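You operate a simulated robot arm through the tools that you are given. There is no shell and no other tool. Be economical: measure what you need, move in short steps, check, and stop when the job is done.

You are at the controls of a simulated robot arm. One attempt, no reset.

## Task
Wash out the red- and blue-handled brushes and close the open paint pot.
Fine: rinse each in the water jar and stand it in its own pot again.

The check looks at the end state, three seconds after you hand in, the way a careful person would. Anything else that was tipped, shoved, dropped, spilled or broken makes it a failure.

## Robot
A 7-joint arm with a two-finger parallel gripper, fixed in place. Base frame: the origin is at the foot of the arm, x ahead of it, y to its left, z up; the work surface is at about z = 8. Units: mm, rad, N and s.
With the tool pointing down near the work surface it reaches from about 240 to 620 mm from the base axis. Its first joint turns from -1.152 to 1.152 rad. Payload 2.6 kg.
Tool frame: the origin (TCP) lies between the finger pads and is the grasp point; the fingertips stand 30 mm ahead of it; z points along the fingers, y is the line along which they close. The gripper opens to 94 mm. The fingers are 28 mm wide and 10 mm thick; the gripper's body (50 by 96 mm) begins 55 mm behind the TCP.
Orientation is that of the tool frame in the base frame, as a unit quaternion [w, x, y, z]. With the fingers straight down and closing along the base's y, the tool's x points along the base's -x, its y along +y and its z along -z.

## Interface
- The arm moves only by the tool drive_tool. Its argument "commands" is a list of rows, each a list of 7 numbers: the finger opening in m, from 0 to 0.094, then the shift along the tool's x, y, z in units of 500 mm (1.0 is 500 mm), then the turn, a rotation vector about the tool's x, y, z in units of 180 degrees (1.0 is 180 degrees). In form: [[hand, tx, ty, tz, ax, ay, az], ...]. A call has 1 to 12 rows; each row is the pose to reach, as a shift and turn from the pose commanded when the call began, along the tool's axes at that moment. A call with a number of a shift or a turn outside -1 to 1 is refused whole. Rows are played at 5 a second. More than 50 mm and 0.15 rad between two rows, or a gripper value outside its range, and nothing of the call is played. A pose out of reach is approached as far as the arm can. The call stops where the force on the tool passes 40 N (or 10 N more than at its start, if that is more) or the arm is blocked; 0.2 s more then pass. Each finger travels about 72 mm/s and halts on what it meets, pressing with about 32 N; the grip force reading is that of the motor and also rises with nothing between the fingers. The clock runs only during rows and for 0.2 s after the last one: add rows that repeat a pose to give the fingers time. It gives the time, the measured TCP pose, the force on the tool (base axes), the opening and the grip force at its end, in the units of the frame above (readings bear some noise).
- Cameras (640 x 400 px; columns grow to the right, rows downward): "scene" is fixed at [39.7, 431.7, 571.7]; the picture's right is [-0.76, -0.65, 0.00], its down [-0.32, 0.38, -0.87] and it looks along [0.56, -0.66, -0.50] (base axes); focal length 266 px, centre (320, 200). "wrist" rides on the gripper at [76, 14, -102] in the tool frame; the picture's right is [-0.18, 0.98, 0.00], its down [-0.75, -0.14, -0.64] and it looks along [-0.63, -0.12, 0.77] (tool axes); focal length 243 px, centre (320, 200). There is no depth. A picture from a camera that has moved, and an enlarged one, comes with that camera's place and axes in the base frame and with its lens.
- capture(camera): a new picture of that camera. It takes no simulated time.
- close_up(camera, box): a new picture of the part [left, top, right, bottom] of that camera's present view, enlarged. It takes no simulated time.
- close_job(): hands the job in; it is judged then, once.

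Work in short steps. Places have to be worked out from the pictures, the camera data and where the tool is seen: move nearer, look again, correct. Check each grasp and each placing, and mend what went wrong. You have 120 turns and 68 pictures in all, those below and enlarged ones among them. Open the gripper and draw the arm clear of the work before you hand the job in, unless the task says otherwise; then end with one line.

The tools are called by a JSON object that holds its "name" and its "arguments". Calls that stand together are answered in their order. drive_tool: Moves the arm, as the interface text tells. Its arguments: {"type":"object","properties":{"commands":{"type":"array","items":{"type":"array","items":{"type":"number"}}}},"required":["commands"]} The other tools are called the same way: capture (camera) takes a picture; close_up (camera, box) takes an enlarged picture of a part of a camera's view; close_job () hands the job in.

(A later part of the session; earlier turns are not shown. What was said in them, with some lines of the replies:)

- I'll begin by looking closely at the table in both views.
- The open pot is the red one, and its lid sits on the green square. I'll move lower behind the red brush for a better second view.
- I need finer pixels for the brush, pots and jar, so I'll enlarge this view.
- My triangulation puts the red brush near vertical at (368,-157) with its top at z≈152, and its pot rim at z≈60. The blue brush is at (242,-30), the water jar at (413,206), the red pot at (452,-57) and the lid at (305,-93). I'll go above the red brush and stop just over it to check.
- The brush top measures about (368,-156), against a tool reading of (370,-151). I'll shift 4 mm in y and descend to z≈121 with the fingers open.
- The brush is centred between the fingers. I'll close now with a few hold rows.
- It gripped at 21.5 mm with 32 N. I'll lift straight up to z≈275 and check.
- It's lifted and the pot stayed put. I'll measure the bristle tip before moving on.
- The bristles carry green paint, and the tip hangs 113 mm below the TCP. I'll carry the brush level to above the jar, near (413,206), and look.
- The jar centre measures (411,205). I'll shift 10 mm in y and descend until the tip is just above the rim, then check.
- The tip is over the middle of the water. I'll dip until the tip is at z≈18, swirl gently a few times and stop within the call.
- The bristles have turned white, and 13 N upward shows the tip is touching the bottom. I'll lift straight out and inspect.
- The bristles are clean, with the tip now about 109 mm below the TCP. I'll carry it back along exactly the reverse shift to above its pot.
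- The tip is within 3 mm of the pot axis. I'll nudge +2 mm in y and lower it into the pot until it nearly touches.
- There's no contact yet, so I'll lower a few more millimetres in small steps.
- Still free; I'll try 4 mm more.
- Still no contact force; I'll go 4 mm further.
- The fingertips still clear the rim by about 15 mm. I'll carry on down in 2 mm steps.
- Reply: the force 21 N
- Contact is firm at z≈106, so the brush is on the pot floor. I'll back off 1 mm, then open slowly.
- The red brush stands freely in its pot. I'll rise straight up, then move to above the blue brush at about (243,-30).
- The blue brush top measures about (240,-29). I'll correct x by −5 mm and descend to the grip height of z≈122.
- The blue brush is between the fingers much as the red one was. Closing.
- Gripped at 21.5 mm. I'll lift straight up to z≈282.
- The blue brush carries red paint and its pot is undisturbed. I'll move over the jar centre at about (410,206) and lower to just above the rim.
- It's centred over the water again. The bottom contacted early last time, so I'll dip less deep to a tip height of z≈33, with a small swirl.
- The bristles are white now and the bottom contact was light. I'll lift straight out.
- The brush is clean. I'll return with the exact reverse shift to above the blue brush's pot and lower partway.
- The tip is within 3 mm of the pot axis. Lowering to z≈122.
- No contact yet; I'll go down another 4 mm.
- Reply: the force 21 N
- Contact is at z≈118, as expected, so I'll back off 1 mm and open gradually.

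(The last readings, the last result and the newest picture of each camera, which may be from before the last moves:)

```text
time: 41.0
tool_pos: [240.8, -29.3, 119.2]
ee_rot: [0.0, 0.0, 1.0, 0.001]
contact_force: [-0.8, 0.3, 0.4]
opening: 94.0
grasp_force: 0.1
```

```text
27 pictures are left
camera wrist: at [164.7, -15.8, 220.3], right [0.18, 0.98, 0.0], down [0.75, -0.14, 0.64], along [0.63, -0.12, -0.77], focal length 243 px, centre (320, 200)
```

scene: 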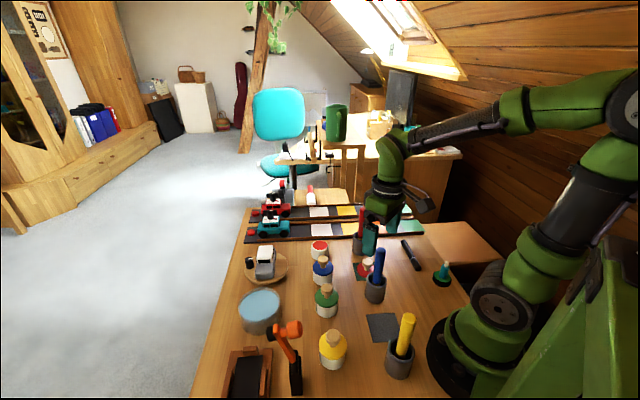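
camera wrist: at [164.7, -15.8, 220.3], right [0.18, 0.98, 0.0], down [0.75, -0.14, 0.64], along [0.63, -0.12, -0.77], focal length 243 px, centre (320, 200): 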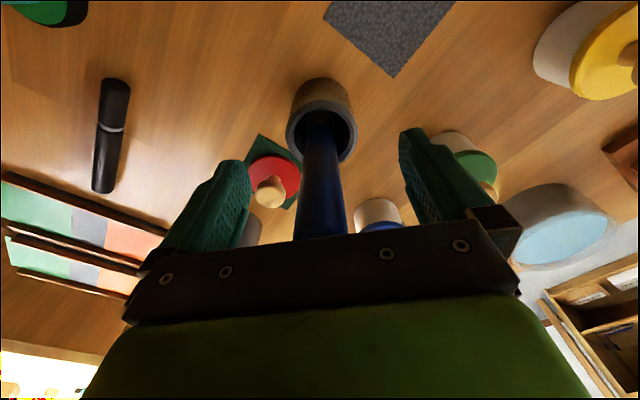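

The blue brush stands in its pot. I'll rise, then move above the lid at (305,-93) with a 20° yaw so the wrist camera stays away from the blue brush.

{"name": "drive_tool", "arguments": {"commands": [[0.094, 0, 0, -0.09, 0, 0, 0], [0.094, 0, 0, -0.18, 0, 0, 0], [0.094, 0, 0, -0.27, 0, 0, 0], [0.094, 0, 0, -0.33, 0, 0, -0.03], [0.094, -0.04, -0.04, -0.33, 0, 0, -0.06], [0.094, -0.08, -0.08, -0.33, 0, 0, -0.09], [0.094, -0.128, -0.128, -0.33, 0, 0, -0.111], [0.094, -0.128, -0.128, -0.24, 0, 0, -0.111], [0.094, -0.128, -0.128, -0.15, 0, 0, -0.111], [0.094, -0.128, -0.128, -0.1, 0, 0, -0.111], [0.094, -0.128, -0.128, -0.1, 0, 0, -0.111]]}}

{"name": "capture", "arguments": {"camera": "wrist"}}

{"name": "close_up", "arguments": {"camera": "scene", "box": [290, 180, 430, 310]}}

```text
time: 43.4
tool_pos: [303.6, -94.2, 167.5]
ee_rot: [0.0, -0.173, 0.985, 0.0]
contact_force: [-0.6, -0.7, -0.8]
opening: 93.9
grasp_force: 0.2
```

```text
26 pictures are left
camera wrist: at [227.2, -107.7, 269.4], right [-0.16, 0.99, 0.0], down [0.76, 0.12, 0.64], along [0.63, 0.1, -0.77], focal length 243 px, centre (320, 200)
```

wrist: 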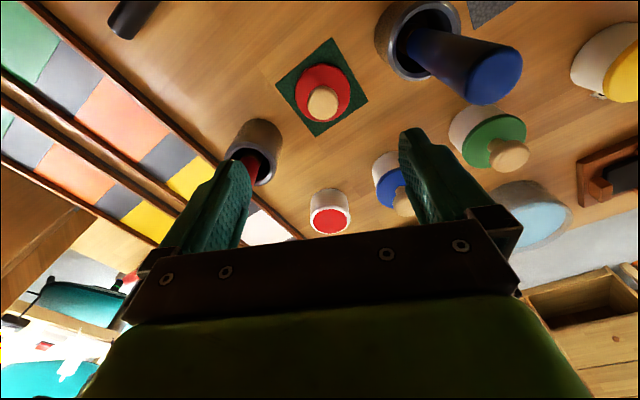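

```text
3.08 times, centred on (360, 245) of scene
camera zoom: at [39.7, 431.7, 571.7], right [-0.76, -0.65, 0.0], down [-0.32, 0.38, -0.87], along [0.56, -0.66, -0.5], focal length 818 px, centre (197, 62)
```

zoom: 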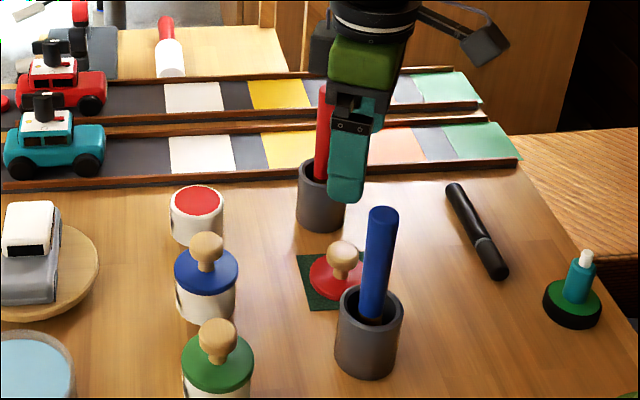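

The lid knob is at about (300,-93) with its head near z≈42. I'll narrow the fingers to 60 mm to clear the blue brush's pot, descend to z≈90, and look again.

{"name": "drive_tool", "arguments": {"commands": [[0.06, 0.005, 0.004, 0, 0, 0, 0], [0.06, 0.005, 0.004, 0.05, 0, 0, 0], [0.06, 0.005, 0.004, 0.1, 0, 0, 0], [0.06, 0.005, 0.004, 0.154, 0, 0, 0], [0.06, 0.005, 0.004, 0.154, 0, 0, 0]]}}

{"name": "capture", "arguments": {"camera": "wrist"}}

{"name": "close_up", "arguments": {"camera": "scene", "box": [320, 210, 420, 300]}}

```text
time: 44.6
tool_pos: [303.4, -95.3, 92.1]
ee_rot: [0.0, -0.173, 0.985, 0.0]
contact_force: [0.0, 0.5, 0.3]
opening: 59.9
grasp_force: 0.0
```

```text
24 pictures are left
camera wrist: at [226.0, -106.9, 194.1], right [-0.16, 0.99, 0.0], down [0.76, 0.12, 0.64], along [0.63, 0.1, -0.77], focal length 243 px, centre (320, 200)
```

wrist: 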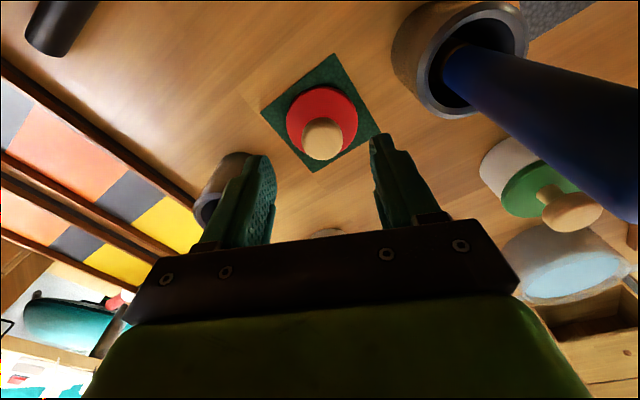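

```text
4.44 times, centred on (370, 255) of scene
camera zoom: at [39.7, 431.7, 571.7], right [-0.76, -0.65, 0.0], down [-0.32, 0.38, -0.87], along [0.56, -0.66, -0.5], focal length 1181 px, centre (98, -44)
```

zoom: 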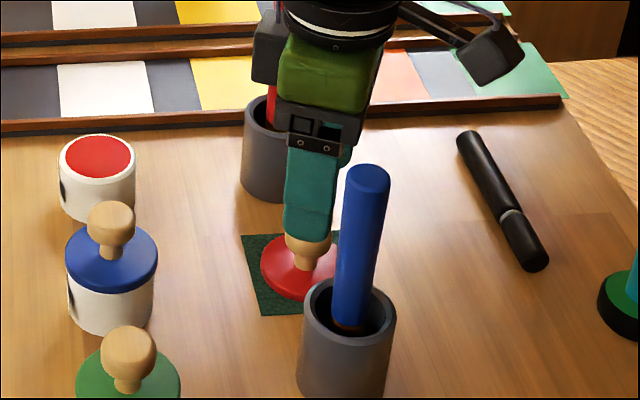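

The knob is centred between the fingers. I'll descend to TCP z≈54 (tips about 24, above the lid plate), watching the force.

{"name": "drive_tool", "arguments": {"commands": [[0.06, 0.003, 0, 0.03, 0, 0, 0], [0.06, 0.003, 0, 0.055, 0, 0, 0], [0.06, 0.003, 0, 0.073, 0, 0, 0], [0.06, 0.003, 0, 0.073, 0, 0, 0]]}}

{"name": "capture", "arguments": {"camera": "wrist"}}

{"name": "close_up", "arguments": {"camera": "scene", "box": [330, 220, 410, 300]}}

```text
time: 45.6
tool_pos: [299.5, -91.7, 56.1]
ee_rot: [0.0, -0.173, 0.985, 0.0]
contact_force: [-0.6, 0.5, -0.5]
opening: 59.9
grasp_force: 0.0
```

```text
22 pictures are left
camera wrist: at [223.9, -105.1, 157.7], right [-0.16, 0.99, 0.0], down [0.76, 0.13, 0.64], along [0.63, 0.1, -0.77], focal length 243 px, centre (320, 200)
```

wrist: 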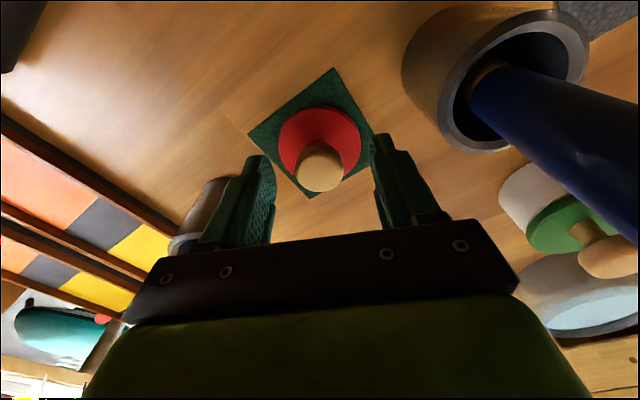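

```text
5.00 times, centred on (370, 260) of scene
camera zoom: at [39.7, 431.7, 571.7], right [-0.76, -0.65, 0.0], down [-0.32, 0.38, -0.87], along [0.56, -0.66, -0.5], focal length 1329 px, centre (70, -100)
```

zoom: 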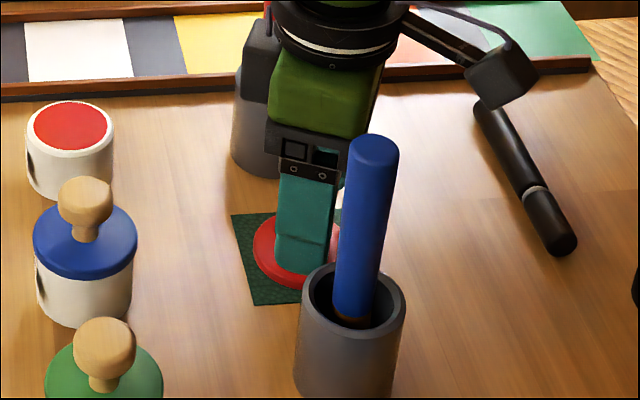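

The knob lines up with the grasp point. Closing.

{"name": "drive_tool", "arguments": {"commands": [[0.0, 0, 0, 0, 0, 0, 0], [0.0, 0, 0, 0, 0, 0, 0], [0.0, 0, 0, 0, 0, 0, 0], [0.0, 0, 0, 0, 0, 0, 0]]}}

{"name": "close_up", "arguments": {"camera": "wrist", "box": [220, 60, 420, 240]}}

```text
time: 46.6
tool_pos: [300.9, -92.0, 56.9]
ee_rot: [0.0, -0.173, 0.985, 0.0]
contact_force: [0.4, 0.8, 0.0]
opening: 28.0
grasp_force: 32.2
```

```text
2.22 times, centred on (320, 150) of wrist
camera zoom: at [224.0, -105.2, 157.9], right [-0.16, 0.99, 0.0], down [0.76, 0.12, 0.64], along [0.63, 0.1, -0.77], focal length 539 px, centre (320, 311)
```

zoom: 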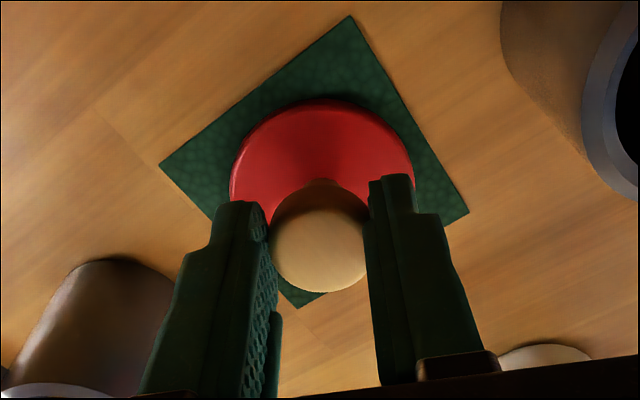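

Held at 28 mm. I'll lift straight up and check the lid comes level.

{"name": "drive_tool", "arguments": {"commands": [[0.0, 0, 0, -0.02, 0, 0, 0], [0.0, 0, 0, -0.07, 0, 0, 0], [0.0, 0, 0, -0.14, 0, 0, 0], [0.0, 0, 0, -0.22, 0, 0, 0], [0.0, 0, 0, -0.22, 0, 0, 0]]}}

{"name": "capture", "arguments": {"camera": "wrist"}}

{"name": "close_up", "arguments": {"camera": "scene", "box": [300, 180, 420, 300]}}

```text
time: 47.8
tool_pos: [303.3, -92.2, 167.9]
ee_rot: [0.0, -0.174, 0.985, 0.0]
contact_force: [-0.1, 0.3, -0.9]
opening: 27.9
grasp_force: 31.9
```

```text
19 pictures are left
camera wrist: at [227.4, -105.2, 269.8], right [-0.16, 0.99, 0.0], down [0.76, 0.13, 0.64], along [0.63, 0.1, -0.77], focal length 243 px, centre (320, 200)
```

wrist: 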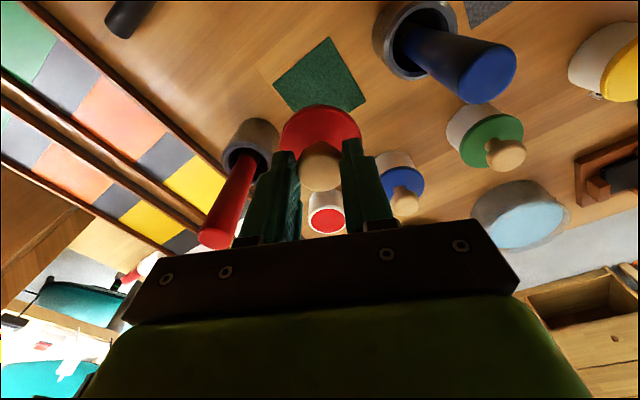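

```text
3.33 times, centred on (360, 240) of scene
camera zoom: at [39.7, 431.7, 571.7], right [-0.76, -0.65, 0.0], down [-0.32, 0.38, -0.87], along [0.56, -0.66, -0.5], focal length 886 px, centre (187, 67)
```

zoom: 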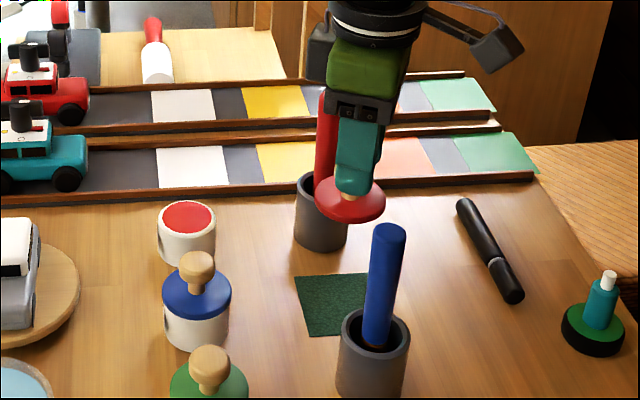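

The lid came up level. The open pot averages (450,-58), so I'll carry the lid level to above it and check with the fixed camera.

{"name": "drive_tool", "arguments": {"commands": [[0.0, -0.075, -0.009, 0, 0, 0, 0], [0.0, -0.15, -0.019, 0, 0, 0, 0], [0.0, -0.225, -0.028, 0, 0, 0, 0], [0.0, -0.303, -0.038, 0, 0, 0, 0], [0.0, -0.303, -0.038, 0.06, 0, 0, 0], [0.0, -0.303, -0.038, 0.1, 0, 0, 0], [0.0, -0.303, -0.038, 0.1, 0, 0, 0]]}}

{"name": "close_up", "arguments": {"camera": "scene", "box": [280, 190, 360, 280]}}

{"name": "capture", "arguments": {"camera": "wrist"}}

```text
time: 49.4
tool_pos: [449.9, -59.4, 115.7]
ee_rot: [0.0, -0.173, 0.985, 0.0]
contact_force: [-0.1, 0.1, -0.3]
opening: 28.1
grasp_force: 32.0
```

```text
4.44 times, centred on (320, 235) of scene
camera zoom: at [39.7, 431.7, 571.7], right [-0.76, -0.65, 0.0], down [-0.32, 0.38, -0.87], along [0.56, -0.66, -0.5], focal length 1181 px, centre (320, 44)
```

zoom: 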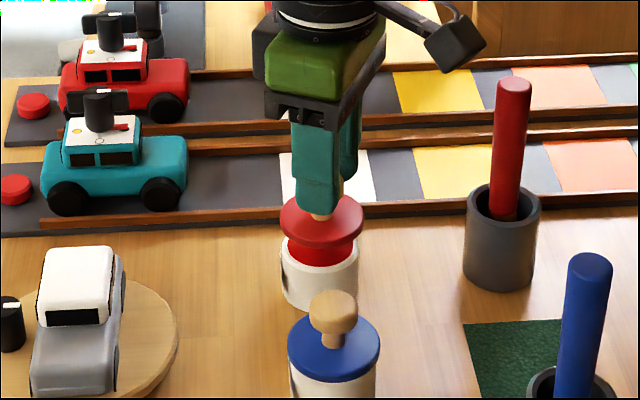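

```text
16 pictures are left
camera wrist: at [372.4, -72.2, 216.6], right [-0.16, 0.99, 0.0], down [0.76, 0.12, 0.64], along [0.63, 0.1, -0.77], focal length 243 px, centre (320, 200)
```

wrist: 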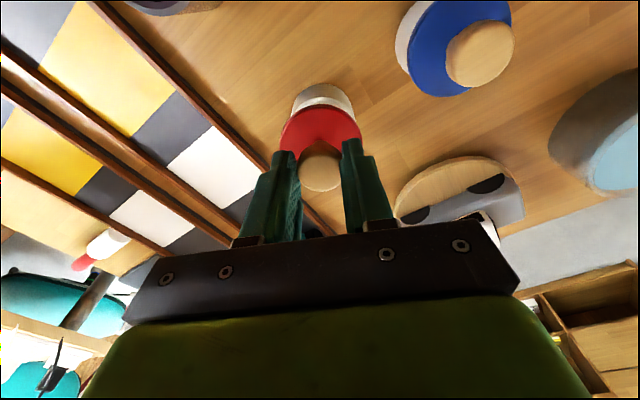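

The lid is within about 2 mm of the pot axis in both views. I'll correct (+1,+1.7) mm and descend to just above the rim, TCP z≈91.

{"name": "drive_tool", "arguments": {"commands": [[0.0, -0.003, 0.0025, 0, 0, 0, 0], [0.0, -0.003, 0.0025, 0.03, 0, 0, 0], [0.0, -0.003, 0.0025, 0.048, 0, 0, 0], [0.0, -0.003, 0.0025, 0.048, 0, 0, 0]]}}

{"name": "close_up", "arguments": {"camera": "scene", "box": [295, 210, 345, 270]}}

{"name": "close_up", "arguments": {"camera": "wrist", "box": [240, 40, 400, 200]}}

```text
time: 50.4
tool_pos: [450.0, -57.3, 93.1]
ee_rot: [0.001, -0.174, 0.985, 0.0]
contact_force: [-12.5, 1.6, 30.7]
opening: 28.3
grasp_force: 31.5
```

```text
6.67 times, centred on (320, 240) of scene
camera zoom: at [39.6, 431.7, 571.7], right [-0.76, -0.65, 0.0], down [-0.32, 0.38, -0.87], along [0.56, -0.66, -0.5], focal length 1772 px, centre (320, -67)
```

zoom: 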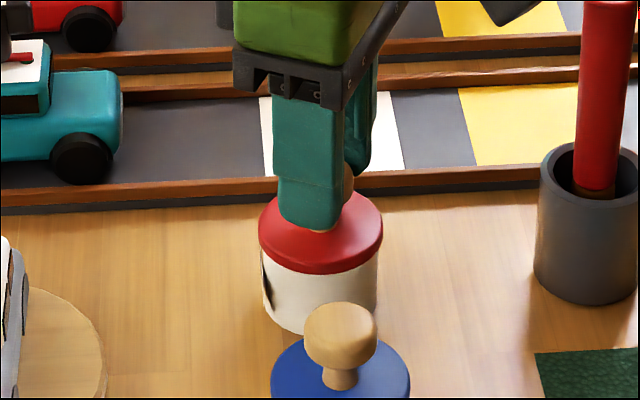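

```text
2.50 times, centred on (320, 120) of wrist
camera zoom: at [373.4, -70.5, 194.4], right [-0.16, 0.99, 0.0], down [0.75, 0.12, 0.65], along [0.64, 0.1, -0.76], focal length 606 px, centre (320, 400)
```

zoom: 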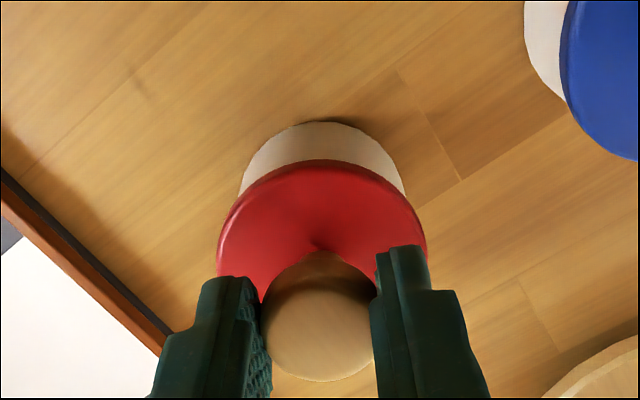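

The visible pot side is now about 30.5 mm, matching the closed blue pot (31 mm, against 35 mm open), so the lid looks seated and level under 30 N. I'll ease off 1 mm and open a little.

{"name": "drive_tool", "arguments": {"commands": [[0.0, 0, 0, -0.002, 0, 0, 0], [0.035, 0, 0, -0.002, 0, 0, 0], [0.05, 0, 0, -0.002, 0, 0, 0], [0.05, 0, 0, -0.002, 0, 0, 0]]}}

{"name": "close_up", "arguments": {"camera": "scene", "box": [295, 210, 345, 270]}}

```text
time: 51.4
tool_pos: [449.2, -58.0, 91.5]
ee_rot: [0.0, -0.173, 0.985, 0.0]
contact_force: [0.7, 0.5, 0.8]
opening: 50.1
grasp_force: 0.1
```

```text
6.67 times, centred on (320, 240) of scene
camera zoom: at [39.7, 431.7, 571.7], right [-0.76, -0.65, 0.0], down [-0.32, 0.38, -0.87], along [0.56, -0.66, -0.5], focal length 1772 px, centre (320, -67)
```

zoom: 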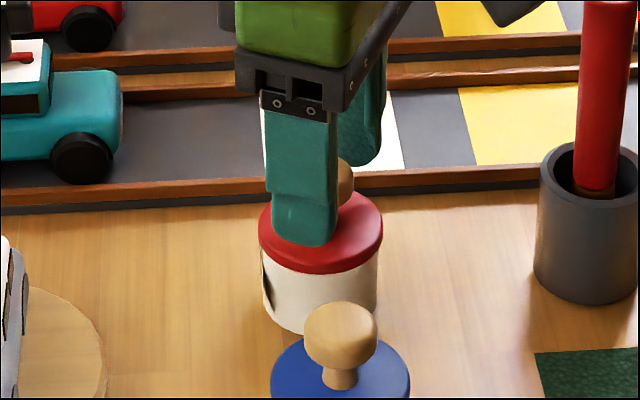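

The lid stayed put on release. I'll rise straight up well clear and inspect it.

{"name": "drive_tool", "arguments": {"commands": [[0.05, 0, 0, -0.04, 0, 0, 0], [0.05, 0, 0, -0.1, 0, 0, 0], [0.05, 0, 0, -0.19, 0, 0, 0], [0.05, 0, 0, -0.28, 0, 0, 0], [0.05, 0, 0, -0.36, 0, 0, 0], [0.05, 0.08, 0, -0.4, 0, 0, 0], [0.05, 0.17, 0, -0.4, 0, 0, 0], [0.05, 0.17, 0, -0.4, 0, 0, 0]]}}

{"name": "close_up", "arguments": {"camera": "scene", "box": [290, 220, 350, 320]}}

{"name": "capture", "arguments": {"camera": "wrist"}}

```text
time: 53.2
tool_pos: [367.5, -88.3, 295.2]
ee_rot: [0.001, -0.174, 0.985, 0.0]
contact_force: [0.4, 0.8, -0.2]
opening: 49.8
grasp_force: 0.1
```

```text
4.00 times, centred on (320, 270) of scene
camera zoom: at [39.7, 431.7, 571.7], right [-0.76, -0.65, 0.0], down [-0.32, 0.38, -0.87], along [0.56, -0.66, -0.5], focal length 1063 px, centre (320, -80)
```

zoom: 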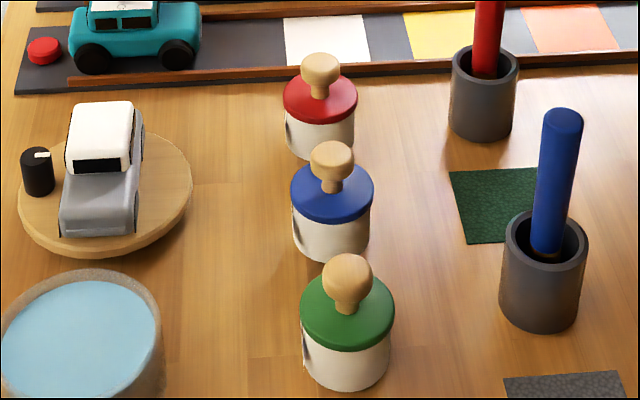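

```text
11 pictures are left
camera wrist: at [291.2, -101.8, 395.8], right [-0.16, 0.99, 0.0], down [0.76, 0.12, 0.64], along [0.63, 0.1, -0.77], focal length 243 px, centre (320, 200)
```

wrist: 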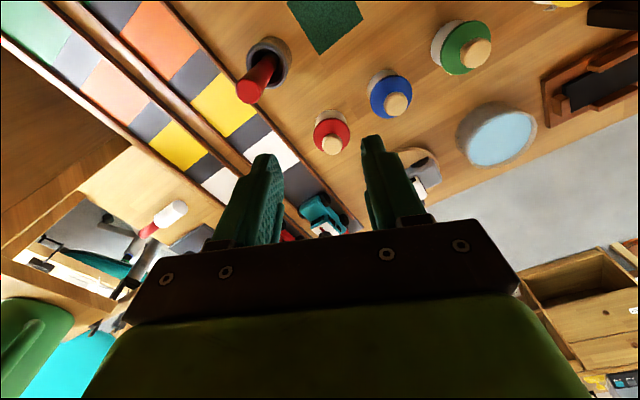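

The lid looks seated like the other pots. One more detailed look at the seating, and an overall view for anything disturbed.

{"name": "close_up", "arguments": {"camera": "scene", "box": [300, 228, 345, 263]}}

{"name": "close_up", "arguments": {"camera": "wrist", "box": [290, 50, 430, 170]}}

{"name": "capture", "arguments": {"camera": "scene"}}

```text
11.43 times, centred on (322, 246) of scene
camera zoom: at [39.7, 431.7, 571.7], right [-0.76, -0.65, 0.0], down [-0.32, 0.38, -0.87], along [0.56, -0.66, -0.5], focal length 3038 px, centre (291, -320)
```

zoom: 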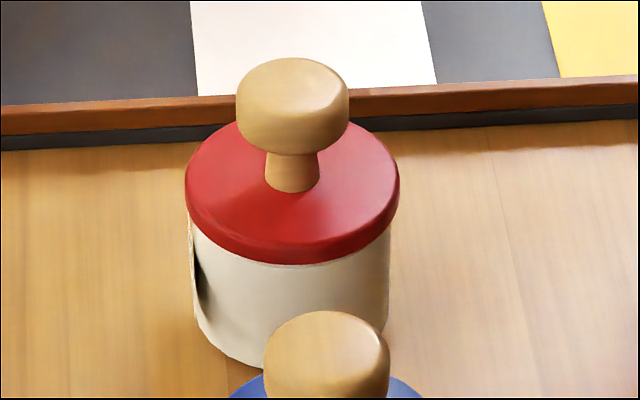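

```text
3.33 times, centred on (360, 110) of wrist
camera zoom: at [291.2, -101.8, 395.8], right [-0.16, 0.99, 0.0], down [0.76, 0.12, 0.64], along [0.63, 0.1, -0.77], focal length 809 px, centre (187, 500)
```

zoom: 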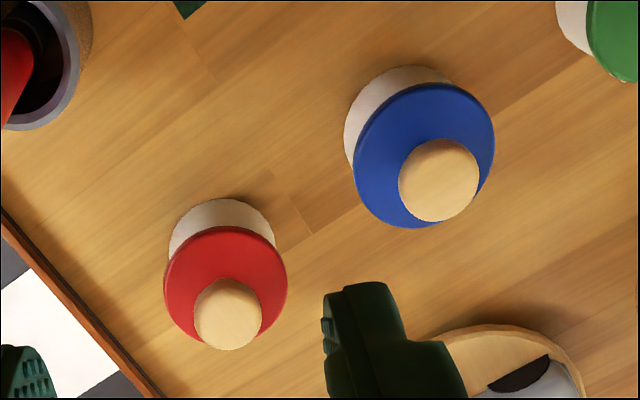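

```text
8 pictures are left
```

scene: 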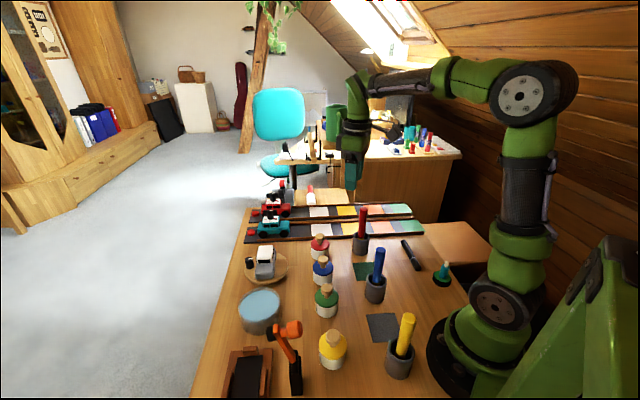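

The lid is level and concentric, both brushes stand in their own pots, and nothing else has moved. I'll open the gripper fully, raise the arm a little, and hand in.

{"name": "drive_tool", "arguments": {"commands": [[0.094, 0, 0, -0.08, 0, 0, 0], [0.094, 0, 0, -0.16, 0, 0, 0], [0.094, 0, 0, -0.16, 0, 0, 0]]}}

{"name": "close_job", "arguments": {}}

```text
time: 54.0
tool_pos: [367.9, -87.5, 374.2]
ee_rot: [0.0, -0.174, 0.985, 0.0]
contact_force: [1.0, -0.8, -0.1]
opening: 94.0
grasp_force: 0.1
```

```text
The job is handed in.
```

I rinsed the red- and blue-handled brushes in the water jar and stood each back in its own pot, put the lid on the red paint pot, saw nothing else disturbed in the last pictures, and handed the job in.
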